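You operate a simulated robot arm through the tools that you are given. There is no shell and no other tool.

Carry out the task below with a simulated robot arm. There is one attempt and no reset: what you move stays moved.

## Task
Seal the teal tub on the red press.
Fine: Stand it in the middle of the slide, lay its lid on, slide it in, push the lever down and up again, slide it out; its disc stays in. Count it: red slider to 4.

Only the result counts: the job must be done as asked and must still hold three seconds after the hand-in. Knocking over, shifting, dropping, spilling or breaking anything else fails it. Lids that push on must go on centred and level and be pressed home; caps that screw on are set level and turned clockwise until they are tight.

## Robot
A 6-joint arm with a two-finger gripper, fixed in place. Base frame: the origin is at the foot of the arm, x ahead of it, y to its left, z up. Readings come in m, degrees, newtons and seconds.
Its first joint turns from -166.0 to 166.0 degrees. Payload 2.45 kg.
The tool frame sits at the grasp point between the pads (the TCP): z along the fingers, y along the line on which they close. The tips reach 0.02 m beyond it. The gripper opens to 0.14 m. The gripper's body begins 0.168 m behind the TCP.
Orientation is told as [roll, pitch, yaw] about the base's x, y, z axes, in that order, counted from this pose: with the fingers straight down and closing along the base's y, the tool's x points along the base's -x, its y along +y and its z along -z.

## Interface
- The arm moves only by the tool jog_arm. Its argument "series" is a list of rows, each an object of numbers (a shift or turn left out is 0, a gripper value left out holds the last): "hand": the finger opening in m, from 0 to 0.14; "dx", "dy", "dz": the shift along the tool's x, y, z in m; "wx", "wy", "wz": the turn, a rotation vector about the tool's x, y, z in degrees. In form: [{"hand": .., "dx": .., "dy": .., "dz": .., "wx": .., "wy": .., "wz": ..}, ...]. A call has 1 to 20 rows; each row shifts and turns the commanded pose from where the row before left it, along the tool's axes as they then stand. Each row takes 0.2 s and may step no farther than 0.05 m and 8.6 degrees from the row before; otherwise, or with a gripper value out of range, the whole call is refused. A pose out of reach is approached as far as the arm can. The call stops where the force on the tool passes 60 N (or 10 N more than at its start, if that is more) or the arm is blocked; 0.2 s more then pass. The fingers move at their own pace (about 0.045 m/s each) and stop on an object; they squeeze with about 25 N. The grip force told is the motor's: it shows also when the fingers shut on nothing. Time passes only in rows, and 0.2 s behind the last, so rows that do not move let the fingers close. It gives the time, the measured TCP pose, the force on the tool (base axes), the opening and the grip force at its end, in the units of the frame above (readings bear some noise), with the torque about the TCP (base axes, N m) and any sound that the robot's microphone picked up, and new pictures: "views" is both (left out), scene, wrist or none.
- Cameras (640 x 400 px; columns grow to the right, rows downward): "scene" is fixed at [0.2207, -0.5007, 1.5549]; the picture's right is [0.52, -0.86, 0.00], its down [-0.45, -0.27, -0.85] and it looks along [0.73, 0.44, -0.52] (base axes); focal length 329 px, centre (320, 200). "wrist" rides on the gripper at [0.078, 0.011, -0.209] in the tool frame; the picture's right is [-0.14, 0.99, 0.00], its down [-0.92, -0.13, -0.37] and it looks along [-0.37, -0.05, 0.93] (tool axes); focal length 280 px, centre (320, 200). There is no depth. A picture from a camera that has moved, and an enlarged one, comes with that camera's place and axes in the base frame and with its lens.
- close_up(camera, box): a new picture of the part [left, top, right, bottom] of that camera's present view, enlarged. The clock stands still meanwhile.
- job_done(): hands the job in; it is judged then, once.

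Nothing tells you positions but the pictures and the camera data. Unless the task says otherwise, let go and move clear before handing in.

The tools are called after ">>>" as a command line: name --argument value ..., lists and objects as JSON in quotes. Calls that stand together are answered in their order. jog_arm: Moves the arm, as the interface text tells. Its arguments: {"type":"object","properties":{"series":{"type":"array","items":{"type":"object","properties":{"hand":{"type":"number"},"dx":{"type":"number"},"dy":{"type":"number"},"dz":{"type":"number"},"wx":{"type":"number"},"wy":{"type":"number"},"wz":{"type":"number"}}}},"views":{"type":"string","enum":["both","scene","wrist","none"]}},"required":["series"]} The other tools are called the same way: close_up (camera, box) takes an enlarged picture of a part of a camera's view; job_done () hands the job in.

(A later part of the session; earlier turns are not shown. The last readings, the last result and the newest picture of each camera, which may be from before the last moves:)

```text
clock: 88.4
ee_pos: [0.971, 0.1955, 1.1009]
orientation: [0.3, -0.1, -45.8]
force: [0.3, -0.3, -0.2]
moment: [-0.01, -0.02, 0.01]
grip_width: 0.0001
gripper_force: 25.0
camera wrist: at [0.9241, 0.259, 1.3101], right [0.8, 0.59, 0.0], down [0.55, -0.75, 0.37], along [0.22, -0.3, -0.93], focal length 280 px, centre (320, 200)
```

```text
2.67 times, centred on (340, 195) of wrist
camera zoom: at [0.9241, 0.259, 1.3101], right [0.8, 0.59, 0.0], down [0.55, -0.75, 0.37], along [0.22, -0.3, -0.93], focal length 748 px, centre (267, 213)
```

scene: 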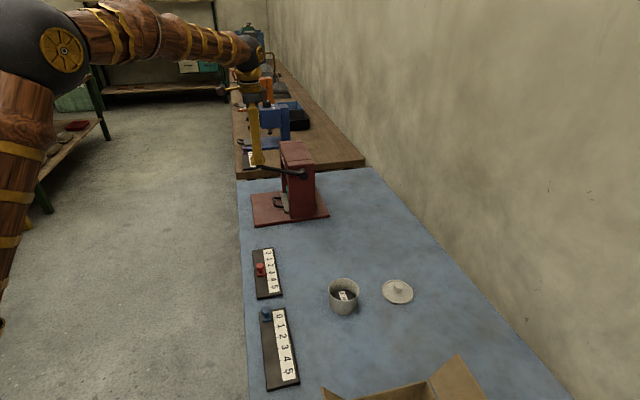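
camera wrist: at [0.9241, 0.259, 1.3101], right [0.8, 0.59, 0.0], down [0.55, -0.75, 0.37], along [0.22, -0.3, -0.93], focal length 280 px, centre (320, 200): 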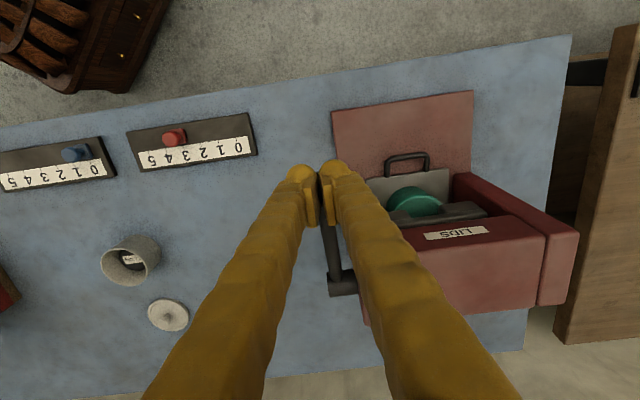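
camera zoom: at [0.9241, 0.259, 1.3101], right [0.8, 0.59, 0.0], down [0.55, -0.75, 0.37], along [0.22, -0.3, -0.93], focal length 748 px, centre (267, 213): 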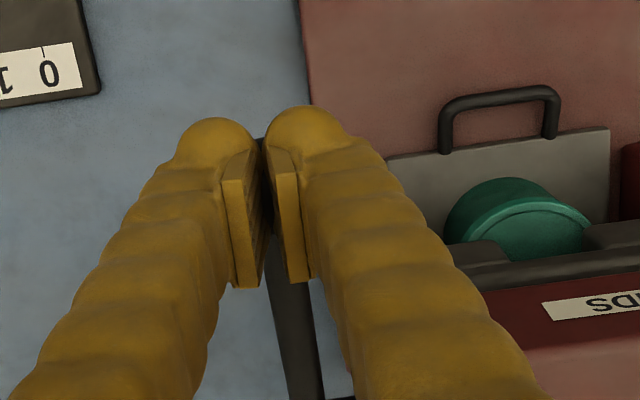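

The lever follows easily. I'll continue along the arc.

>>> jog_arm --series '[{"dx": 0.0031, "dz": 0.0136}, {"dx": 0.0018, "dz": 0.0139}, {"dx": 0.0006, "dz": 0.0139}, {"dx": -0.0006, "dz": 0.0139}, {"dx": -0.0018, "dz": 0.0139}, {}]'

>>> close_up --camera "scene" --box '[220, 120, 348, 220]'

>>> close_up --camera "wrist" --box '[260, 120, 500, 270]'

```text
clock: 89.8
ee_pos: [0.9701, 0.197, 1.0312]
orientation: [0.2, -0.1, -45.7]
force: [0.4, -0.2, 0.0]
moment: [-0.01, -0.02, 0.0]
grip_width: 0.0001
gripper_force: 24.8
camera wrist: at [0.922, 0.2615, 1.2396], right [0.8, 0.59, 0.0], down [0.55, -0.75, 0.37], along [0.22, -0.3, -0.93], focal length 280 px, centre (320, 200)
```

scene: 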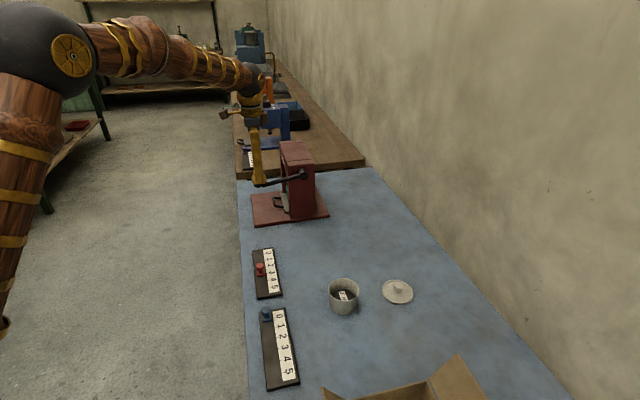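
wrist: 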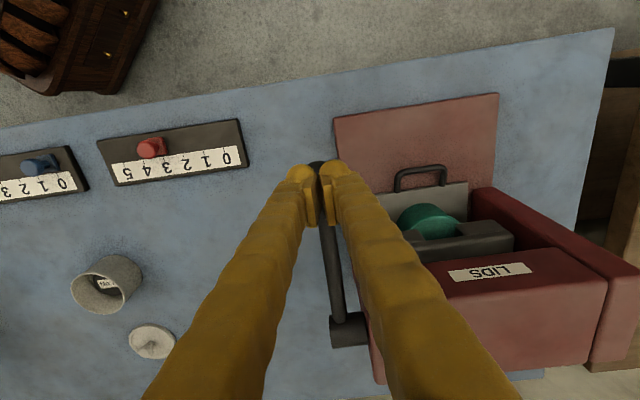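

```text
4.00 times, centred on (284, 170) of scene
camera zoom: at [0.2207, -0.5007, 1.5549], right [0.52, -0.86, 0.0], down [-0.45, -0.27, -0.85], along [0.73, 0.44, -0.52], focal length 1315 px, centre (464, 320)
```

zoom: 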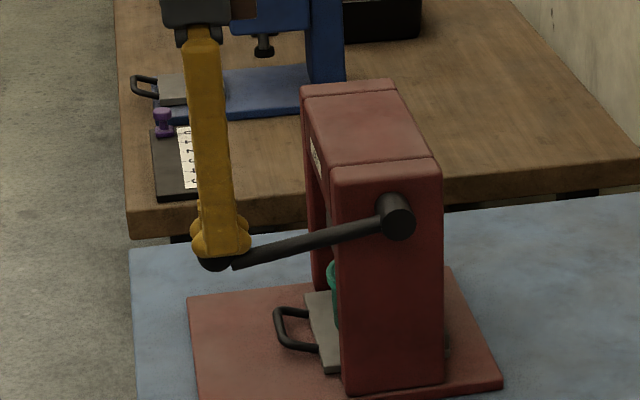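

```text
2.67 times, centred on (380, 195) of wrist
camera zoom: at [0.922, 0.2615, 1.2396], right [0.8, 0.59, 0.0], down [0.55, -0.75, 0.37], along [0.22, -0.3, -0.93], focal length 748 px, centre (160, 213)
```

zoom: 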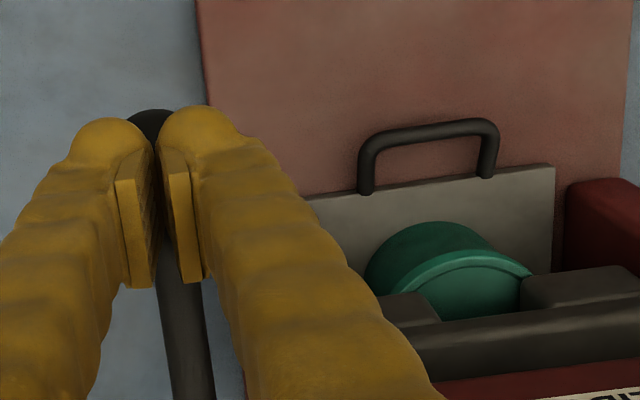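

>>> jog_arm --series '[{"dx": -0.0031, "dz": 0.0136}, {"dx": -0.0041, "dz": 0.0133}, {}]'

>>> close_up --camera "wrist" --box '[260, 140, 500, 290]'

>>> close_up --camera "scene" --box '[220, 120, 348, 220]'

```text
clock: 90.6
ee_pos: [0.9737, 0.1922, 1.0042]
orientation: [0.3, -0.1, -45.7]
force: [-6.8, 6.2, 43.4]
moment: [-0.22, -0.08, 0.08]
grip_width: 0.006
gripper_force: 29.4
heard: snap
camera wrist: at [0.9259, 0.2566, 1.2156], right [0.8, 0.59, 0.01], down [0.55, -0.75, 0.37], along [0.23, -0.29, -0.93], focal length 280 px, centre (320, 200)
```

scene: 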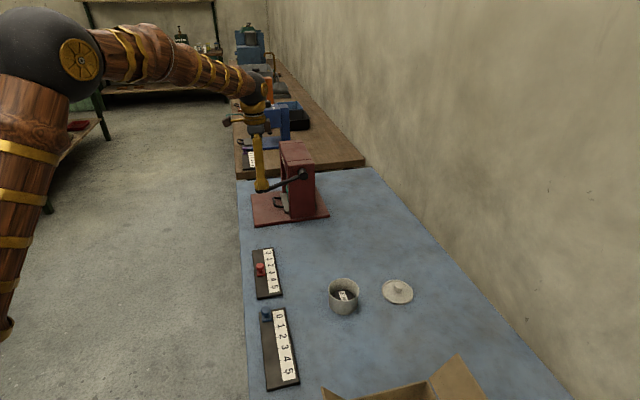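
wrist: 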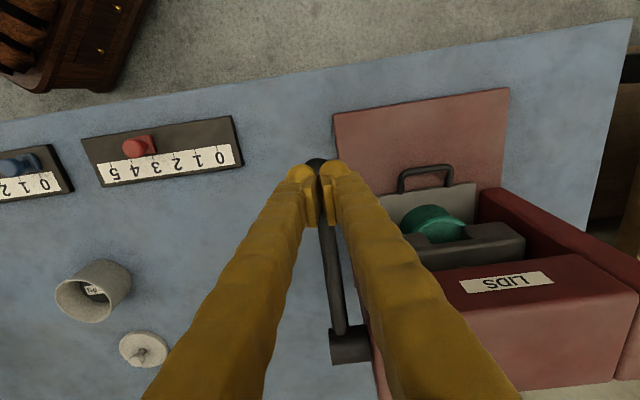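

```text
2.67 times, centred on (380, 215) of wrist
camera zoom: at [0.9259, 0.2566, 1.2156], right [0.8, 0.59, 0.01], down [0.55, -0.75, 0.37], along [0.23, -0.29, -0.93], focal length 748 px, centre (160, 160)
```

zoom: 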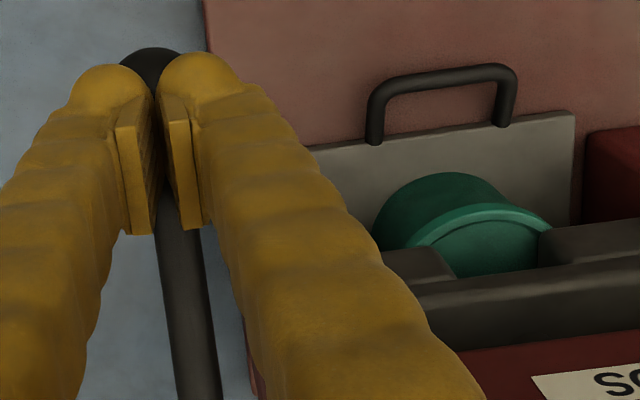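

```text
4.00 times, centred on (284, 170) of scene
camera zoom: at [0.2207, -0.5007, 1.5549], right [0.52, -0.86, 0.0], down [-0.45, -0.27, -0.85], along [0.73, 0.44, -0.52], focal length 1315 px, centre (464, 320)
```

zoom: 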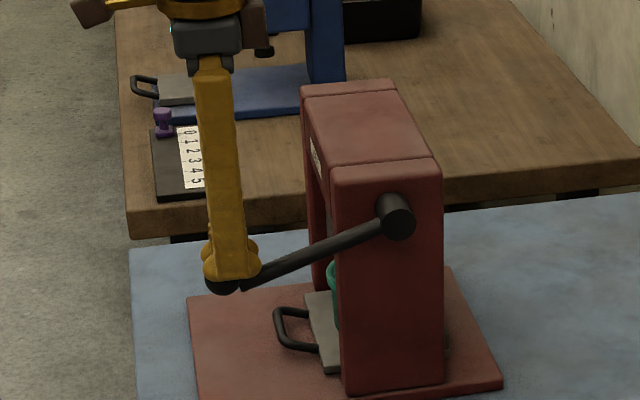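

I heard the snap: the lid is pressed home, with 43 N at the lever's end. I'll press a hair more to confirm it is at its stop.

>>> jog_arm --series '[{"dx": -0.0006, "dz": 0.0015}, {}]' --views "none"

```text
clock: 91.2
ee_pos: [0.9741, 0.1933, 1.0038]
orientation: [0.4, -0.2, -45.7]
force: [-4.4, 8.7, 60.0]
moment: [-0.27, -0.22, 0.16]
grip_width: 0.0062
gripper_force: 29.2
```

That is a solid stop. Now I'll back off upward and see whether the lever stays down.

>>> jog_arm --series '[{"dz": -0.01}, {"dz": -0.03}, {"dz": -0.03}, {}]'

>>> close_up --camera "scene" --box '[220, 120, 348, 220]'

>>> close_up --camera "wrist" --box '[260, 120, 500, 270]'

```text
clock: 92.2
ee_pos: [0.9734, 0.1932, 1.0743]
orientation: [0.2, -0.1, -45.7]
force: [-0.7, -0.3, -0.4]
moment: [-0.01, -0.01, 0.03]
grip_width: 0.0002
gripper_force: 28.8
camera wrist: at [0.9268, 0.257, 1.2828], right [0.8, 0.59, 0.0], down [0.55, -0.75, 0.37], along [0.22, -0.3, -0.93], focal length 280 px, centre (320, 200)
```

scene: 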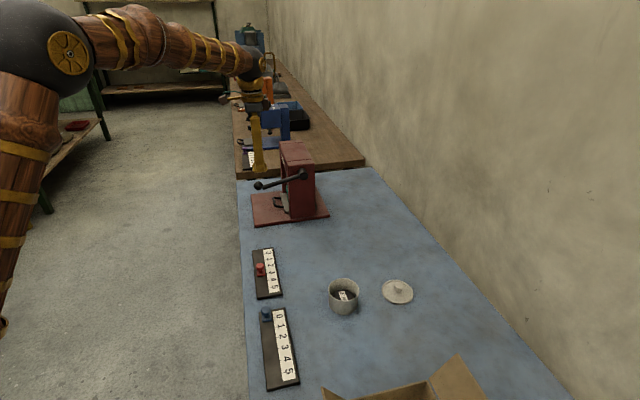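
wrist: 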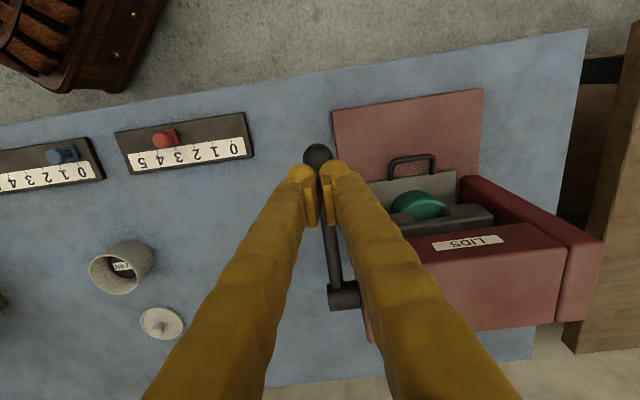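

```text
4.00 times, centred on (284, 170) of scene
camera zoom: at [0.2207, -0.5007, 1.5549], right [0.52, -0.86, 0.0], down [-0.45, -0.27, -0.85], along [0.73, 0.44, -0.52], focal length 1315 px, centre (464, 320)
```

zoom: 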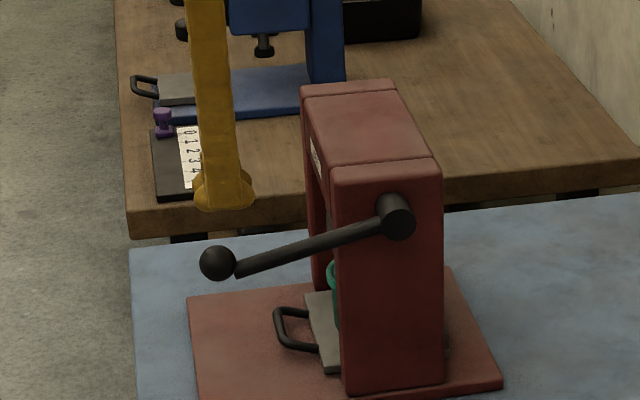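

```text
2.67 times, centred on (380, 195) of wrist
camera zoom: at [0.9268, 0.257, 1.2828], right [0.8, 0.59, 0.0], down [0.55, -0.75, 0.37], along [0.22, -0.3, -0.93], focal length 748 px, centre (160, 213)
```

zoom: 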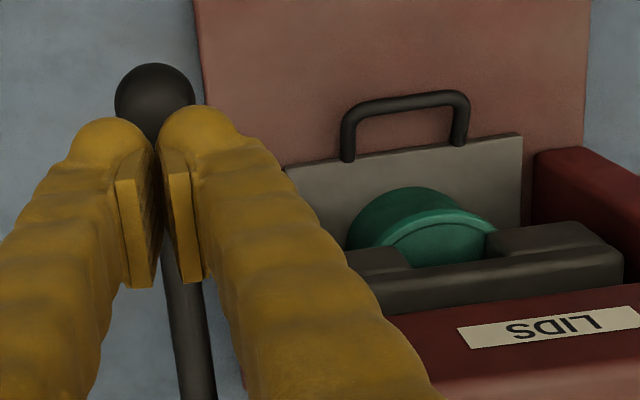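

The lever rose slightly by itself. I'll wait a moment to see whether it keeps rising.

>>> jog_arm --series '[{"dz": -0.04}, {"dz": -0.04}, {}, {}, {}, {}]'

>>> close_up --camera "scene" --box '[220, 120, 348, 220]'

```text
clock: 93.6
ee_pos: [0.9749, 0.1914, 1.1536]
orientation: [0.2, -0.2, -45.7]
force: [-0.1, -0.1, 1.3]
moment: [-0.02, 0.02, 0.03]
grip_width: 0.0
gripper_force: 29.5
camera wrist: at [0.9276, 0.2552, 1.3639], right [0.8, 0.59, 0.0], down [0.55, -0.75, 0.37], along [0.22, -0.3, -0.93], focal length 280 px, centre (320, 200)
```

scene: 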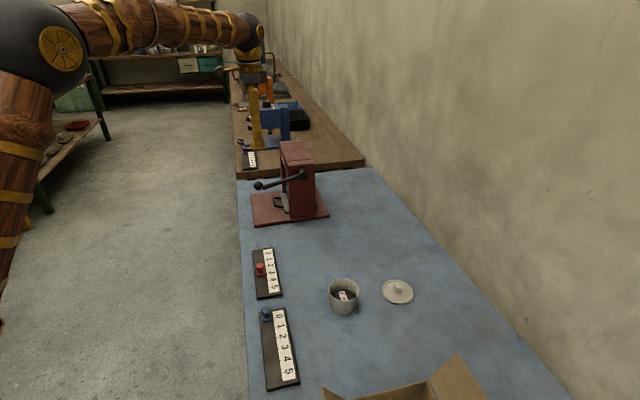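
wrist: 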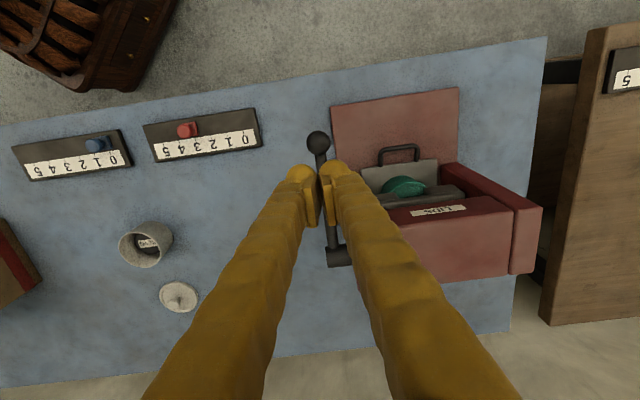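

```text
4.00 times, centred on (284, 170) of scene
camera zoom: at [0.2207, -0.5007, 1.5549], right [0.52, -0.86, 0.0], down [-0.45, -0.27, -0.85], along [0.73, 0.44, -0.52], focal length 1315 px, centre (464, 320)
```

zoom: 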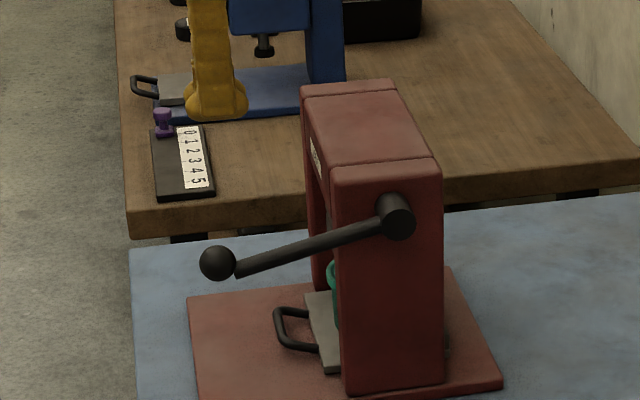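

The lever stays there, so I'll lift it from below: back out, tilt the closed fingers to point inward, and come in under the ball.

>>> jog_arm --series '[{"dx": 0.04}, {"dx": 0.04}, {"dx": 0.04}, {"dx": 0.04}, {"wy": -7.5}, {"wy": -7.5}, {"wy": -7.5}, {"wy": -7.5}, {"wy": -7.5}, {"wy": -7.5}, {"wy": -7.5}, {"wy": -7.5}, {"dz": 0.0196, "dx": 0.034}, {"dz": 0.0196, "dx": 0.034}, {"dz": 0.0196, "dx": 0.034}, {"dz": 0.0196, "dx": 0.034}, {"dz": 0.0197, "dx": 0.0341}, {}]'

>>> close_up --camera "scene" --box '[180, 110, 340, 220]'

>>> close_up --camera "wrist" --box '[220, 120, 460, 270]'

```text
clock: 97.4
ee_pos: [0.8605, 0.3055, 0.9563]
orientation: [0.5, -60.1, -46.1]
force: [0.0, 0.0, -0.6]
moment: [-0.01, -0.04, 0.03]
grip_width: 0.0
gripper_force: 29.4
camera wrist: at [0.716, 0.4715, 0.9939], right [0.76, 0.64, 0.12], down [0.0, -0.19, 0.98], along [0.65, -0.74, -0.15], focal length 280 px, centre (320, 200)
```

scene: 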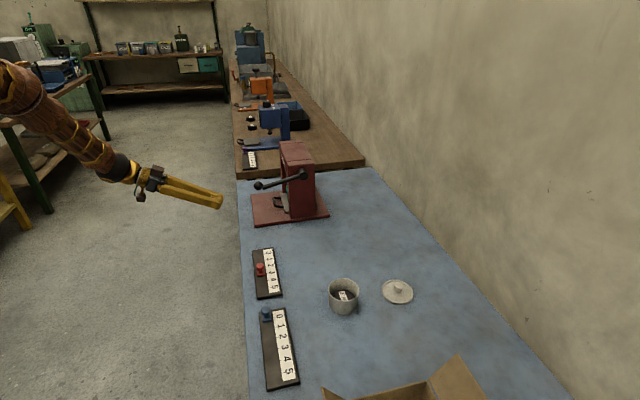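
wrist: 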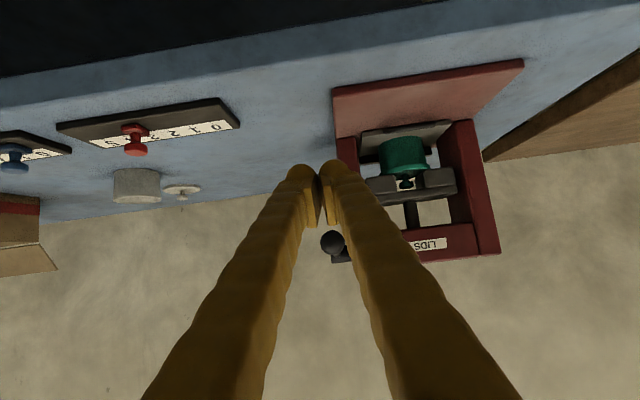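

```text
3.64 times, centred on (260, 165) of scene
camera zoom: at [0.2207, -0.5007, 1.5549], right [0.52, -0.86, 0.0], down [-0.45, -0.27, -0.85], along [0.73, 0.44, -0.52], focal length 1196 px, centre (538, 327)
```

zoom: 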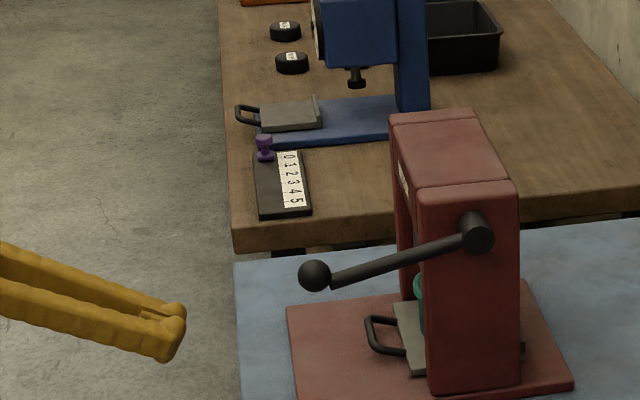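

```text
2.67 times, centred on (340, 195) of wrist
camera zoom: at [0.716, 0.4715, 0.9939], right [0.76, 0.64, 0.12], down [0.0, -0.19, 0.98], along [0.65, -0.74, -0.15], focal length 748 px, centre (267, 213)
```

zoom: 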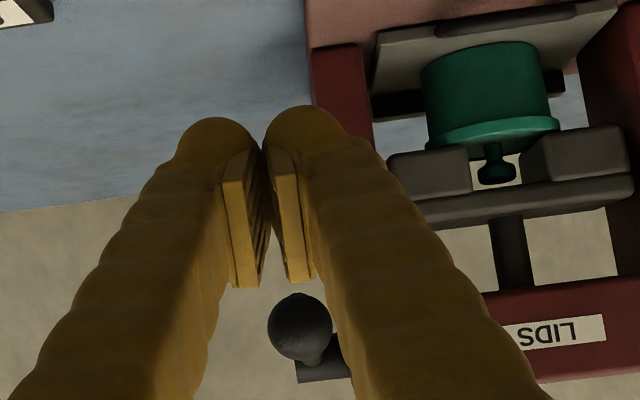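

The view shows the lid seated with the ram feet just above it, and the lever ball at about (0.970, 0.196, 0.996). I'll bring the fingers in underneath the ball.

>>> jog_arm --series '[{"dz": 0.0298, "dx": -0.0172}, {"dz": 0.0298, "dx": -0.0172}, {"dz": 0.0298, "dx": -0.0172}, {"dz": 0.0298, "dx": -0.0172}, {}]'

>>> close_up --camera "scene" --box '[210, 140, 322, 210]'

>>> close_up --camera "wrist" --box '[240, 140, 480, 290]'

```text
clock: 98.6
ee_pos: [0.96, 0.2085, 0.9598]
orientation: [0.4, -60.1, -46.0]
force: [-0.4, 1.7, 0.1]
moment: [-0.02, -0.03, 0.01]
grip_width: 0.0
gripper_force: 29.1
camera wrist: at [0.8137, 0.3748, 0.9961], right [0.76, 0.64, 0.12], down [0.0, -0.19, 0.98], along [0.65, -0.74, -0.15], focal length 280 px, centre (320, 200)
```

scene: 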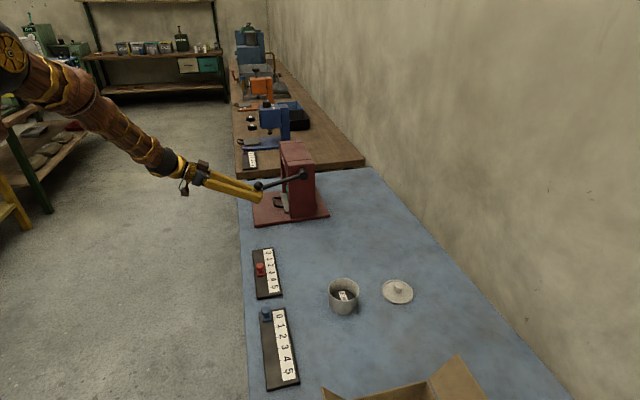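
wrist: 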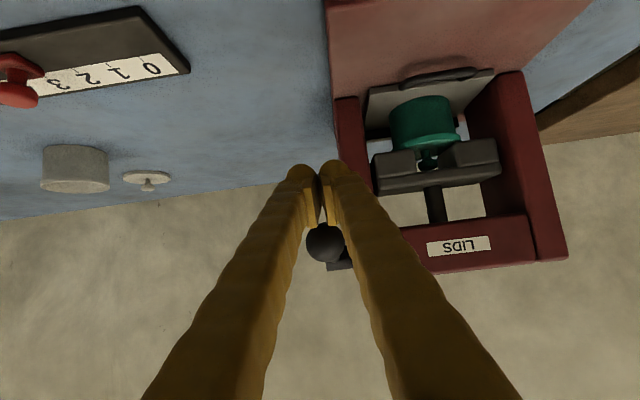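

```text
5.71 times, centred on (266, 175) of scene
camera zoom: at [0.2207, -0.5007, 1.5549], right [0.52, -0.86, 0.0], down [-0.45, -0.27, -0.85], along [0.73, 0.44, -0.52], focal length 1879 px, centre (629, 343)
```

zoom: 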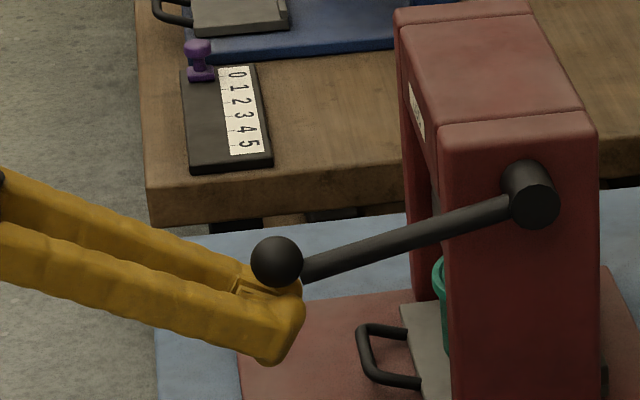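

```text
2.67 times, centred on (360, 215) of wrist
camera zoom: at [0.8137, 0.3748, 0.9961], right [0.76, 0.64, 0.12], down [0.0, -0.19, 0.98], along [0.65, -0.74, -0.15], focal length 748 px, centre (213, 160)
```

zoom: 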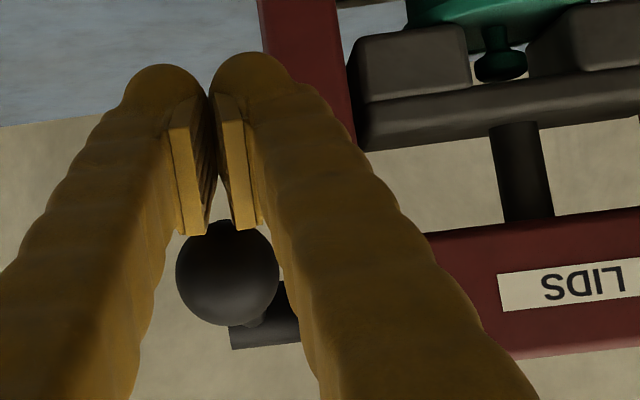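

The ball sits just above the fingers near the pads. I'll shift outward 1 cm so contact is nearer the tips, then lift along the arc.

>>> jog_arm --series '[{"dz": -0.0087, "dx": 0.005}, {"dz": -0.0077, "dx": -0.0109}, {"dz": -0.0077, "dx": -0.0109}, {"dz": -0.0075, "dx": -0.0117}, {"dz": -0.0065, "dx": -0.0123}, {}]'

>>> close_up --camera "scene" --box '[210, 130, 322, 200]'

```text
clock: 100.0
ee_pos: [0.9497, 0.2169, 1.0126]
orientation: [0.6, -60.1, -46.2]
force: [-0.9, -1.1, 0.7]
moment: [0.0, 0.0, -0.04]
grip_width: 0.0
gripper_force: 29.7
camera wrist: at [0.8041, 0.3827, 1.0487], right [0.76, 0.64, 0.12], down [0.0, -0.19, 0.98], along [0.65, -0.74, -0.15], focal length 280 px, centre (320, 200)
```

scene: 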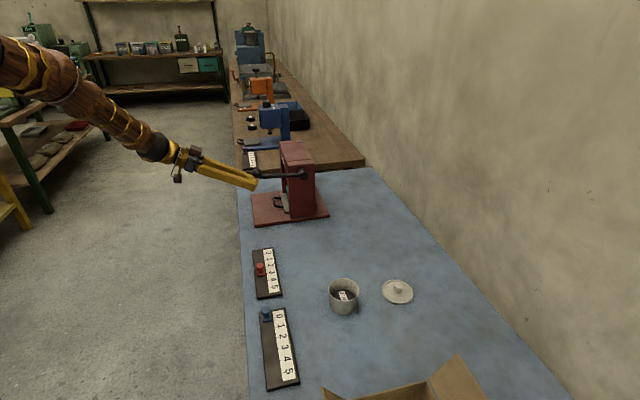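
wrist: 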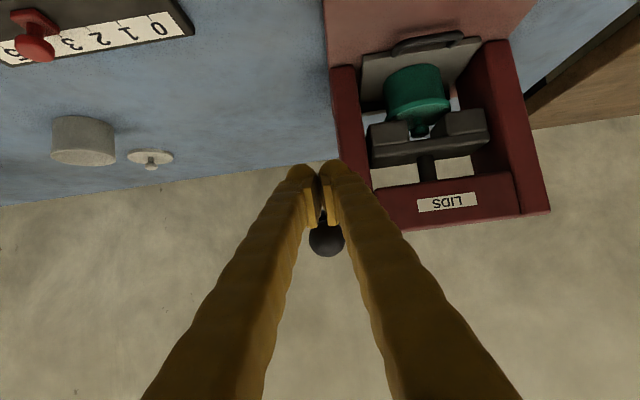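

```text
5.71 times, centred on (266, 165) of scene
camera zoom: at [0.2207, -0.5007, 1.5549], right [0.52, -0.86, 0.0], down [-0.45, -0.27, -0.85], along [0.73, 0.44, -0.52], focal length 1879 px, centre (629, 400)
```

zoom: 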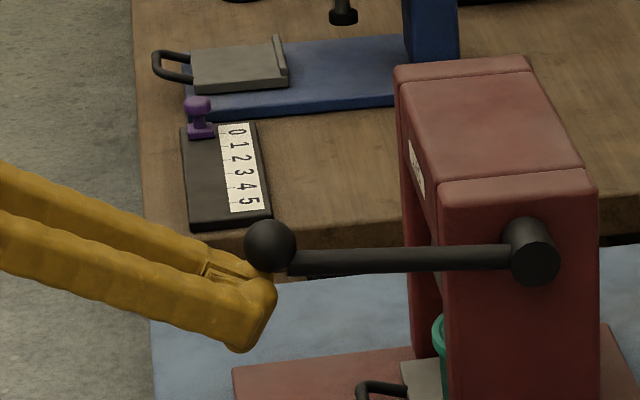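

The lever is lifting and the ram is rising. I'll continue.

>>> jog_arm --series '[{"dz": -0.0044, "dx": -0.0135}, {"dz": -0.0031, "dx": -0.014}, {"dz": -0.0021, "dx": -0.0142}, {"dz": -0.0008, "dx": -0.0145}, {}]'

>>> close_up --camera "scene" --box '[210, 120, 322, 190]'

```text
clock: 101.2
ee_pos: [0.9621, 0.2036, 1.0649]
orientation: [0.4, -60.1, -46.1]
force: [-1.2, 0.0, -0.5]
moment: [-0.02, 0.01, 0.0]
grip_width: 0.0
gripper_force: 29.9
camera wrist: at [0.8165, 0.3697, 1.1021], right [0.76, 0.64, 0.12], down [0.0, -0.19, 0.98], along [0.65, -0.74, -0.15], focal length 280 px, centre (320, 200)
```

scene: 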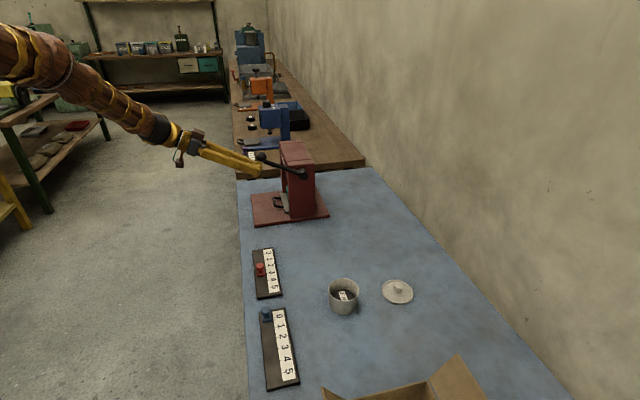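
wrist: 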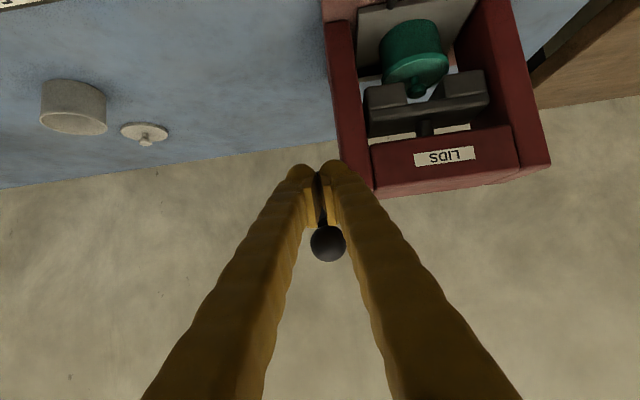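

```text
5.71 times, centred on (266, 155) of scene
camera zoom: at [0.2207, -0.5007, 1.5549], right [0.52, -0.86, 0.0], down [-0.45, -0.27, -0.85], along [0.73, 0.44, -0.52], focal length 1879 px, centre (629, 457)
```

zoom: 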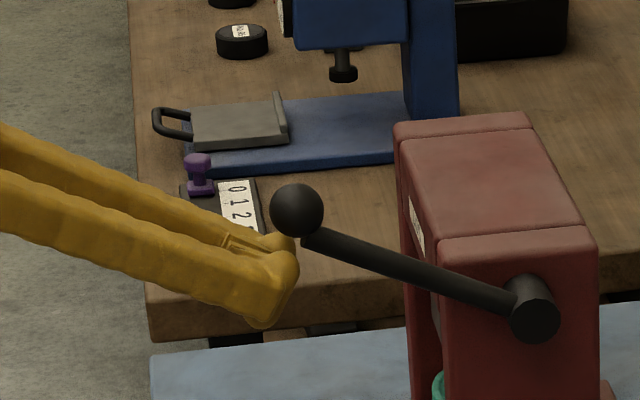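

>>> jog_arm --series '[{"dz": 0.0003, "dx": -0.0145}, {"dz": 0.0016, "dx": -0.0145}, {"dz": 0.0022, "dx": -0.0139}, {"dz": 0.0015, "dx": -0.007}, {}]'

>>> close_up --camera "scene" --box '[210, 120, 322, 190]'

```text
clock: 102.0
ee_pos: [0.9788, 0.1888, 1.093]
orientation: [-0.3, -59.6, -45.4]
force: [-12.6, 10.2, -15.1]
moment: [0.16, 0.05, -0.02]
grip_width: 0.006
gripper_force: 29.5
stopped in row 4: the force on the tool passed its limit at 71 N (the readings are from after the stop); the commanded pose is now the measured one
camera wrist: at [0.8321, 0.3548, 1.1324], right [0.76, 0.64, 0.12], down [0.01, -0.19, 0.98], along [0.65, -0.74, -0.15], focal length 280 px, centre (320, 200)
```

scene: 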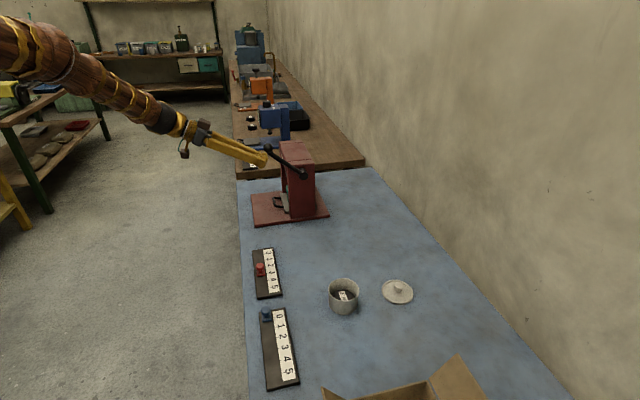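
wrist: 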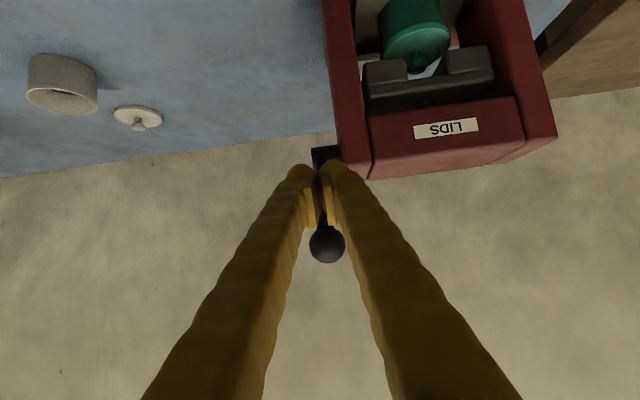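

```text
5.71 times, centred on (266, 155) of scene
camera zoom: at [0.2207, -0.5007, 1.5549], right [0.52, -0.86, 0.0], down [-0.45, -0.27, -0.85], along [0.73, 0.44, -0.52], focal length 1879 px, centre (629, 457)
```

zoom: 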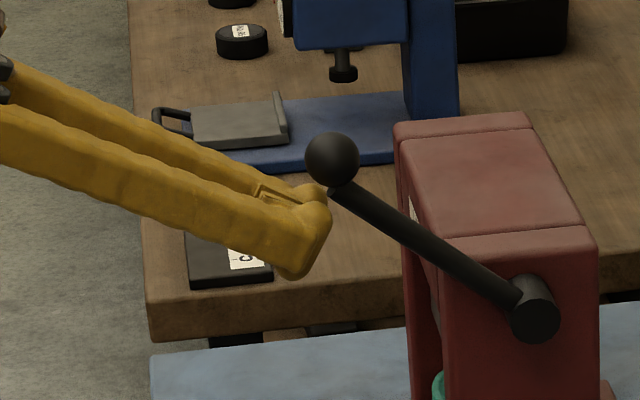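

The lever is back exactly at its starting position against its upper stop. I'll ease off downward, back out, and confirm it stays up.

>>> jog_arm --series '[{"dz": 0.003, "dx": 0.0052}, {"dz": 0.005, "dx": 0.0087}, {"dz": -0.03, "dx": 0.0173}, {"dz": -0.035, "dx": 0.02}, {"dz": -0.035, "dx": 0.02}, {"dz": -0.035, "dx": 0.02}, {}]'

>>> close_up --camera "wrist" --box '[280, 120, 520, 270]'

>>> close_up --camera "scene" --box '[220, 125, 348, 225]'

```text
clock: 103.7
ee_pos: [0.8686, 0.3014, 1.0794]
orientation: [-0.2, -59.8, -45.6]
force: [-0.1, 0.7, 0.4]
moment: [-0.03, -0.02, 0.04]
grip_width: 0.0
gripper_force: 30.2
camera wrist: at [0.7225, 0.4673, 1.117], right [0.76, 0.64, 0.12], down [0.01, -0.19, 0.98], along [0.65, -0.74, -0.15], focal length 280 px, centre (320, 200)
```

scene: 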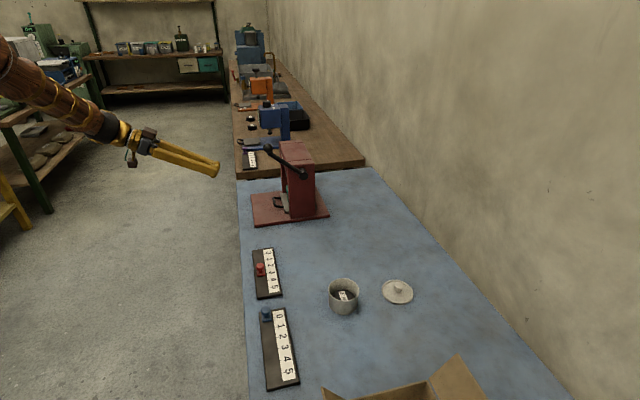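
wrist: 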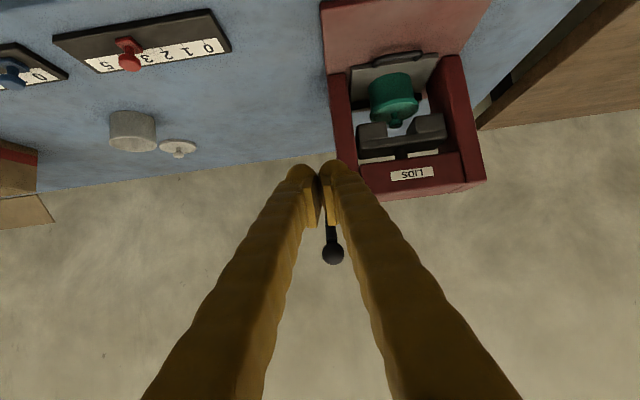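

```text
2.67 times, centred on (400, 195) of wrist
camera zoom: at [0.7225, 0.4673, 1.117], right [0.76, 0.64, 0.12], down [0.01, -0.19, 0.98], along [0.65, -0.74, -0.15], focal length 748 px, centre (107, 213)
```

zoom: 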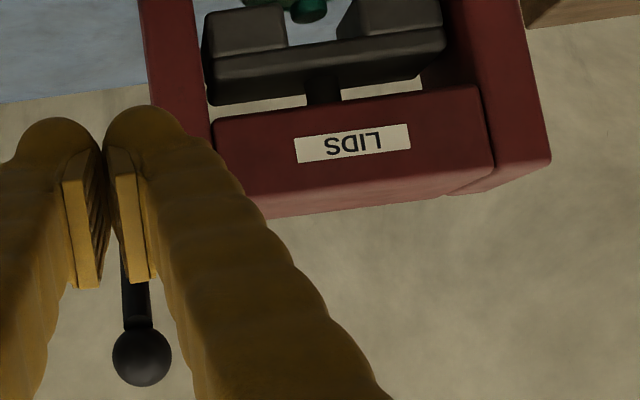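

```text
4.00 times, centred on (284, 175) of scene
camera zoom: at [0.2207, -0.5007, 1.5549], right [0.52, -0.86, 0.0], down [-0.45, -0.27, -0.85], along [0.73, 0.44, -0.52], focal length 1315 px, centre (464, 300)
```

zoom: 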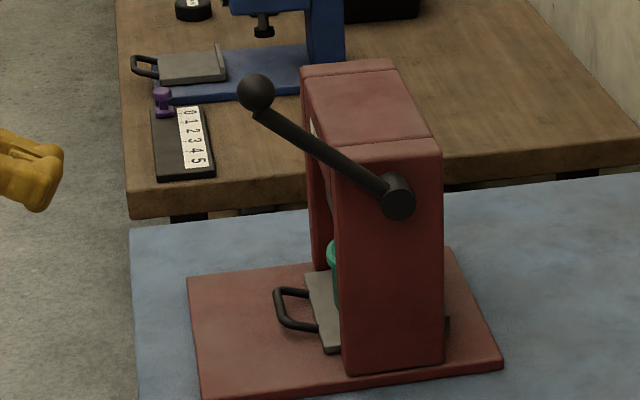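

The lever is up and stays. Next I'll pull the slide out: return to upright, turn the gripper, and come in low from outside with the hand wide open so the inner finger can drop behind the handle bar.

>>> jog_arm --series '[{"wy": 7.5}, {"wy": 7.5}, {"wy": 7.5}, {"wy": 7.5}, {"wy": 7.5}, {"wy": 7.5}, {"wy": 7.5}, {"wy": 7.4}, {"dy": 0.0356}, {"dy": 0.0356}, {"dy": 0.0356}, {"dy": 0.0357}, {}]' --views "none"

>>> jog_arm --series '[{"wz": -8.2, "hand": 0.14}, {"wz": -8.2}, {"wz": -8.2}, {"wz": -8.2}, {"wz": -8.2}, {"wz": -8.2}, {"wz": -8.2}, {"wz": -8.2}, {"wz": -8.2}, {"wz": -8.2}, {"wz": -8.0}, {"dz": 0.045}, {"dz": 0.045}, {"dz": 0.045}, {"dz": 0.04}, {}]'

```text
clock: 106.5
ee_pos: [0.9723, 0.3984, 1.0825]
orientation: [0.0, 0.2, -45.7]
force: [-1.0, -0.1, -0.1]
moment: [-0.02, -0.01, -0.03]
grip_width: 0.0002
gripper_force: 29.4
```

```text
clock: 109.8
ee_pos: [0.9721, 0.3996, 0.9069]
orientation: [0.1, 0.0, 44.4]
force: [-0.9, 0.5, 0.1]
moment: [-0.01, 0.01, 0.01]
grip_width: 0.1402
gripper_force: 0.1
camera wrist: at [0.9093, 0.3535, 1.1158], right [-0.6, 0.8, 0.0], down [0.75, 0.55, 0.37], along [0.29, 0.22, -0.93], focal length 280 px, centre (320, 200)
```

scene: 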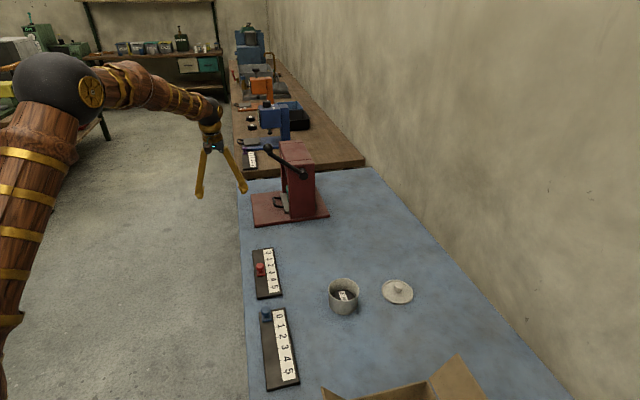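
wrist: 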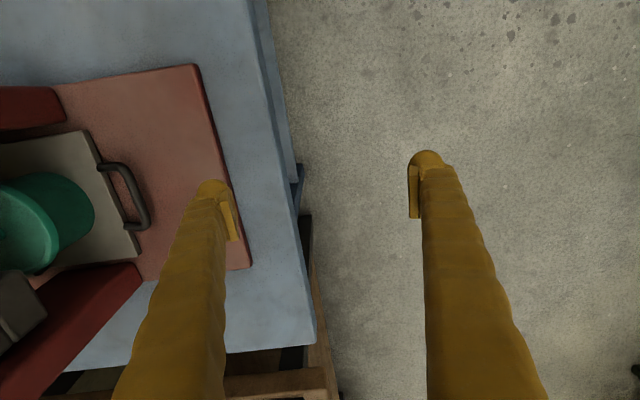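

I'll move the open hand in over the bar at a safe height and check the finger's position relative to the bar and tub before lowering.

>>> jog_arm --series '[{"dy": -0.036}, {"dy": -0.036}, {"dy": -0.036}, {"dy": -0.035}, {}]'

>>> close_up --camera "scene" --box '[230, 160, 326, 220]'

>>> close_up --camera "wrist" --box '[80, 100, 280, 225]'

```text
clock: 111.0
ee_pos: [1.0713, 0.2975, 0.9067]
orientation: [0.2, 0.0, 44.4]
force: [0.1, 0.0, -0.4]
moment: [0.03, 0.03, 0.0]
grip_width: 0.1397
gripper_force: 0.0
camera wrist: at [1.0088, 0.2511, 1.1159], right [-0.59, 0.8, 0.0], down [0.75, 0.55, 0.37], along [0.29, 0.22, -0.93], focal length 280 px, centre (320, 200)
```

scene: 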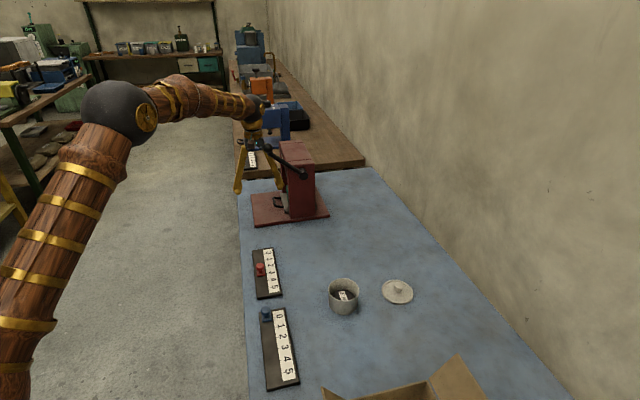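
wrist: 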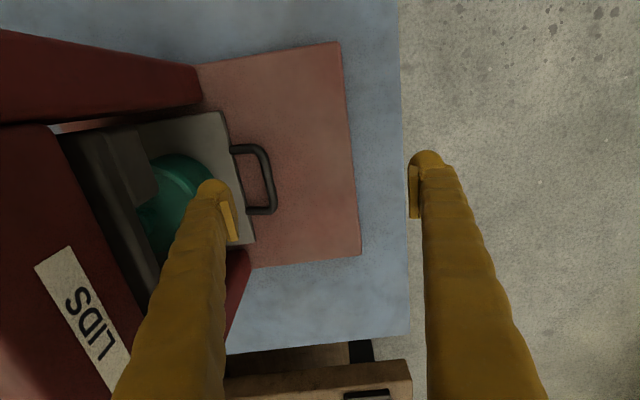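

```text
6.67 times, centred on (278, 190) of scene
camera zoom: at [0.2207, -0.5007, 1.5549], right [0.52, -0.86, 0.0], down [-0.45, -0.27, -0.85], along [0.73, 0.44, -0.52], focal length 2192 px, centre (600, 267)
```

zoom: 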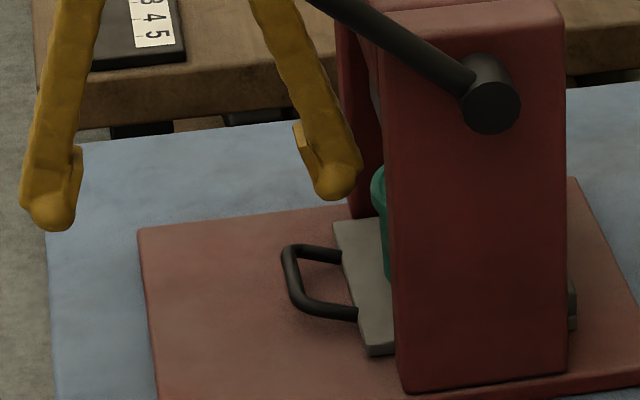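

```text
3.20 times, centred on (180, 162) of wrist
camera zoom: at [1.0088, 0.2511, 1.1159], right [-0.59, 0.8, 0.0], down [0.75, 0.55, 0.37], along [0.29, 0.22, -0.93], focal length 897 px, centre (768, 320)
```

zoom: 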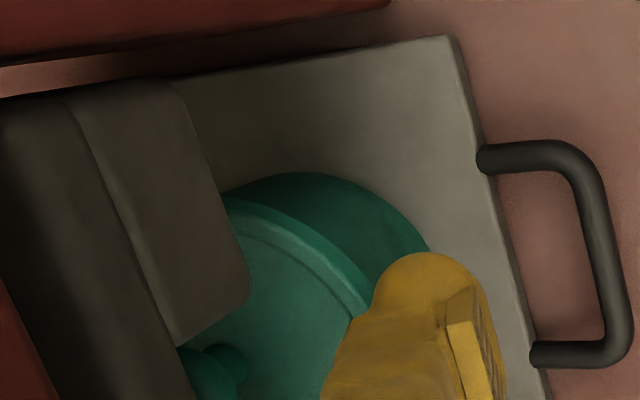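

The finger is above the gap between the bar and the tub. I'll shift 5 mm outward and lower so the tip stays just above the slide plate, behind the bar.

>>> jog_arm --series '[{"dy": 0.005}, {"dz": 0.025}, {"dz": 0.02}, {"dz": 0.0035}, {}]'

>>> close_up --camera "scene" --box '[240, 170, 304, 210]'

>>> close_up --camera "wrist" --box '[120, 120, 320, 245]'

```text
clock: 112.2
ee_pos: [1.0674, 0.3015, 0.8582]
orientation: [0.2, 0.0, 44.5]
force: [0.6, 0.0, 0.3]
moment: [-0.01, 0.01, 0.01]
grip_width: 0.1402
gripper_force: 0.0
camera wrist: at [1.0051, 0.255, 1.0671], right [-0.59, 0.8, 0.0], down [0.75, 0.55, 0.37], along [0.29, 0.22, -0.93], focal length 280 px, centre (320, 200)
```

scene: 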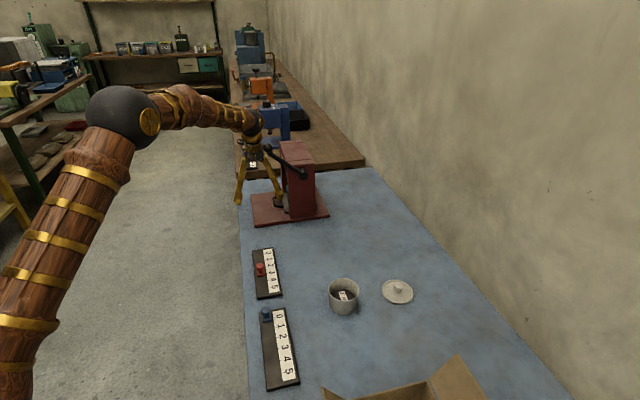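
wrist: 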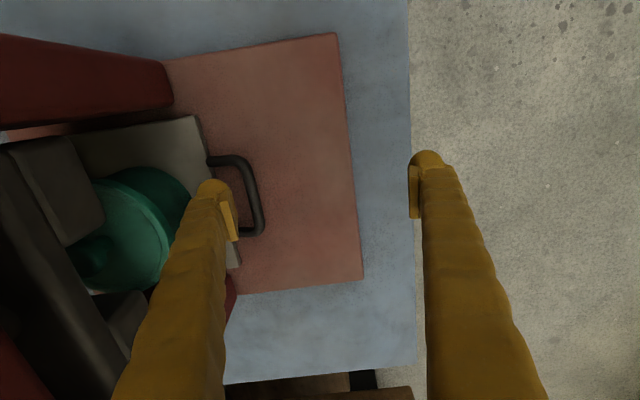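

```text
10.00 times, centred on (272, 190) of scene
camera zoom: at [0.2207, -0.5007, 1.5549], right [0.52, -0.86, 0.0], down [-0.45, -0.27, -0.85], along [0.73, 0.44, -0.52], focal length 3288 px, centre (800, 300)
```

zoom: 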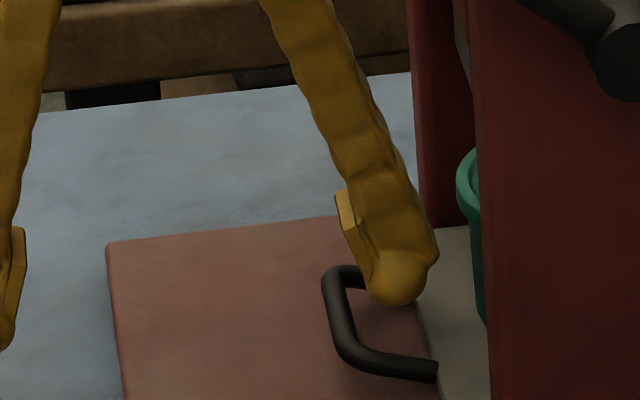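

```text
3.20 times, centred on (220, 182) of wrist
camera zoom: at [1.0051, 0.255, 1.0671], right [-0.59, 0.8, 0.0], down [0.75, 0.55, 0.37], along [0.29, 0.22, -0.93], focal length 897 px, centre (640, 256)
```

zoom: 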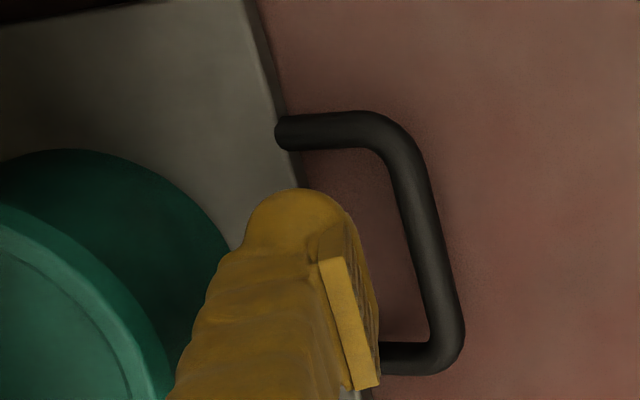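

The fingertip is inside the loop. I'll move 9 mm toward the bar so it clears the plate edge, lower a further 6 mm for a firmer hook, then pull slowly.

>>> jog_arm --series '[{"dy": 0.005}, {"dy": 0.004}, {}]' --views "none"

>>> jog_arm --series '[{"dz": 0.003}, {"dz": 0.003}, {}]'

>>> close_up --camera "wrist" --box '[120, 120, 320, 245]'

>>> close_up --camera "scene" --box '[240, 170, 304, 210]'

```text
clock: 113.0
ee_pos: [1.0595, 0.3081, 0.8579]
orientation: [0.2, 0.0, 44.4]
force: [0.1, -0.9, -0.3]
moment: [0.03, -0.03, 0.0]
grip_width: 0.1398
gripper_force: 0.1
```

```text
clock: 113.8
ee_pos: [1.0616, 0.3067, 0.8507]
orientation: [0.2, 0.0, 44.4]
force: [-0.1, -0.9, 0.4]
moment: [0.0, -0.02, -0.01]
grip_width: 0.14
gripper_force: 0.1
camera wrist: at [0.9986, 0.2614, 1.0601], right [-0.6, 0.8, 0.0], down [0.75, 0.55, 0.37], along [0.29, 0.22, -0.93], focal length 280 px, centre (320, 200)
```

scene: 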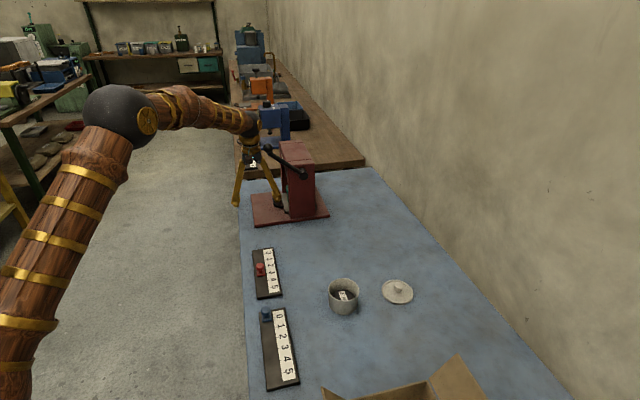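
wrist: 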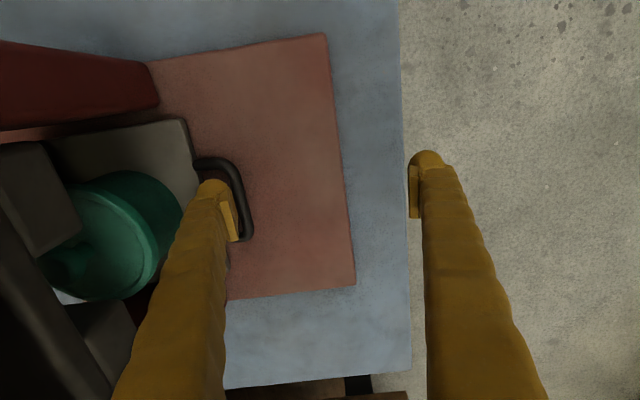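

```text
3.20 times, centred on (220, 182) of wrist
camera zoom: at [0.9986, 0.2614, 1.0601], right [-0.6, 0.8, 0.0], down [0.75, 0.55, 0.37], along [0.29, 0.22, -0.93], focal length 897 px, centre (640, 256)
```

zoom: 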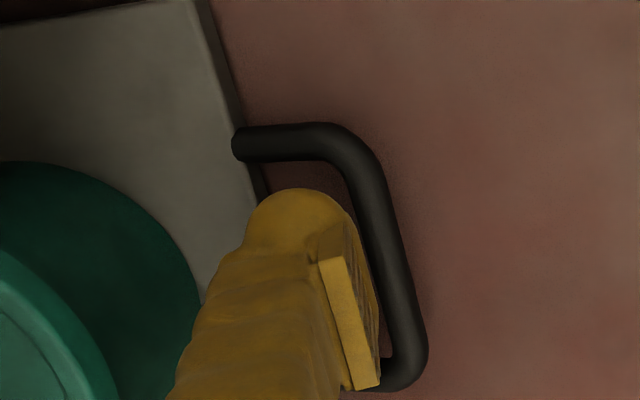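

```text
10.00 times, centred on (272, 190) of scene
camera zoom: at [0.2207, -0.5007, 1.5549], right [0.52, -0.86, 0.0], down [-0.45, -0.27, -0.85], along [0.73, 0.44, -0.52], focal length 3288 px, centre (800, 300)
```

zoom: 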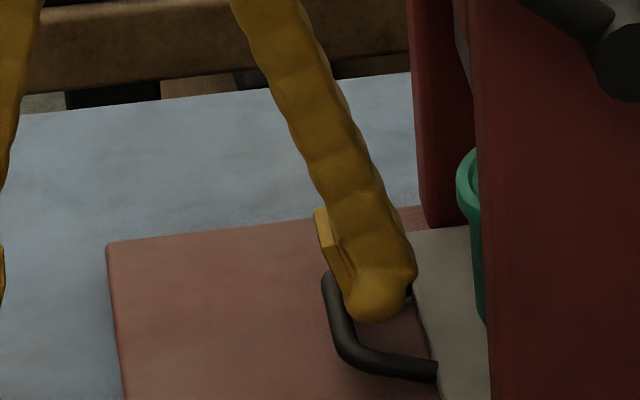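

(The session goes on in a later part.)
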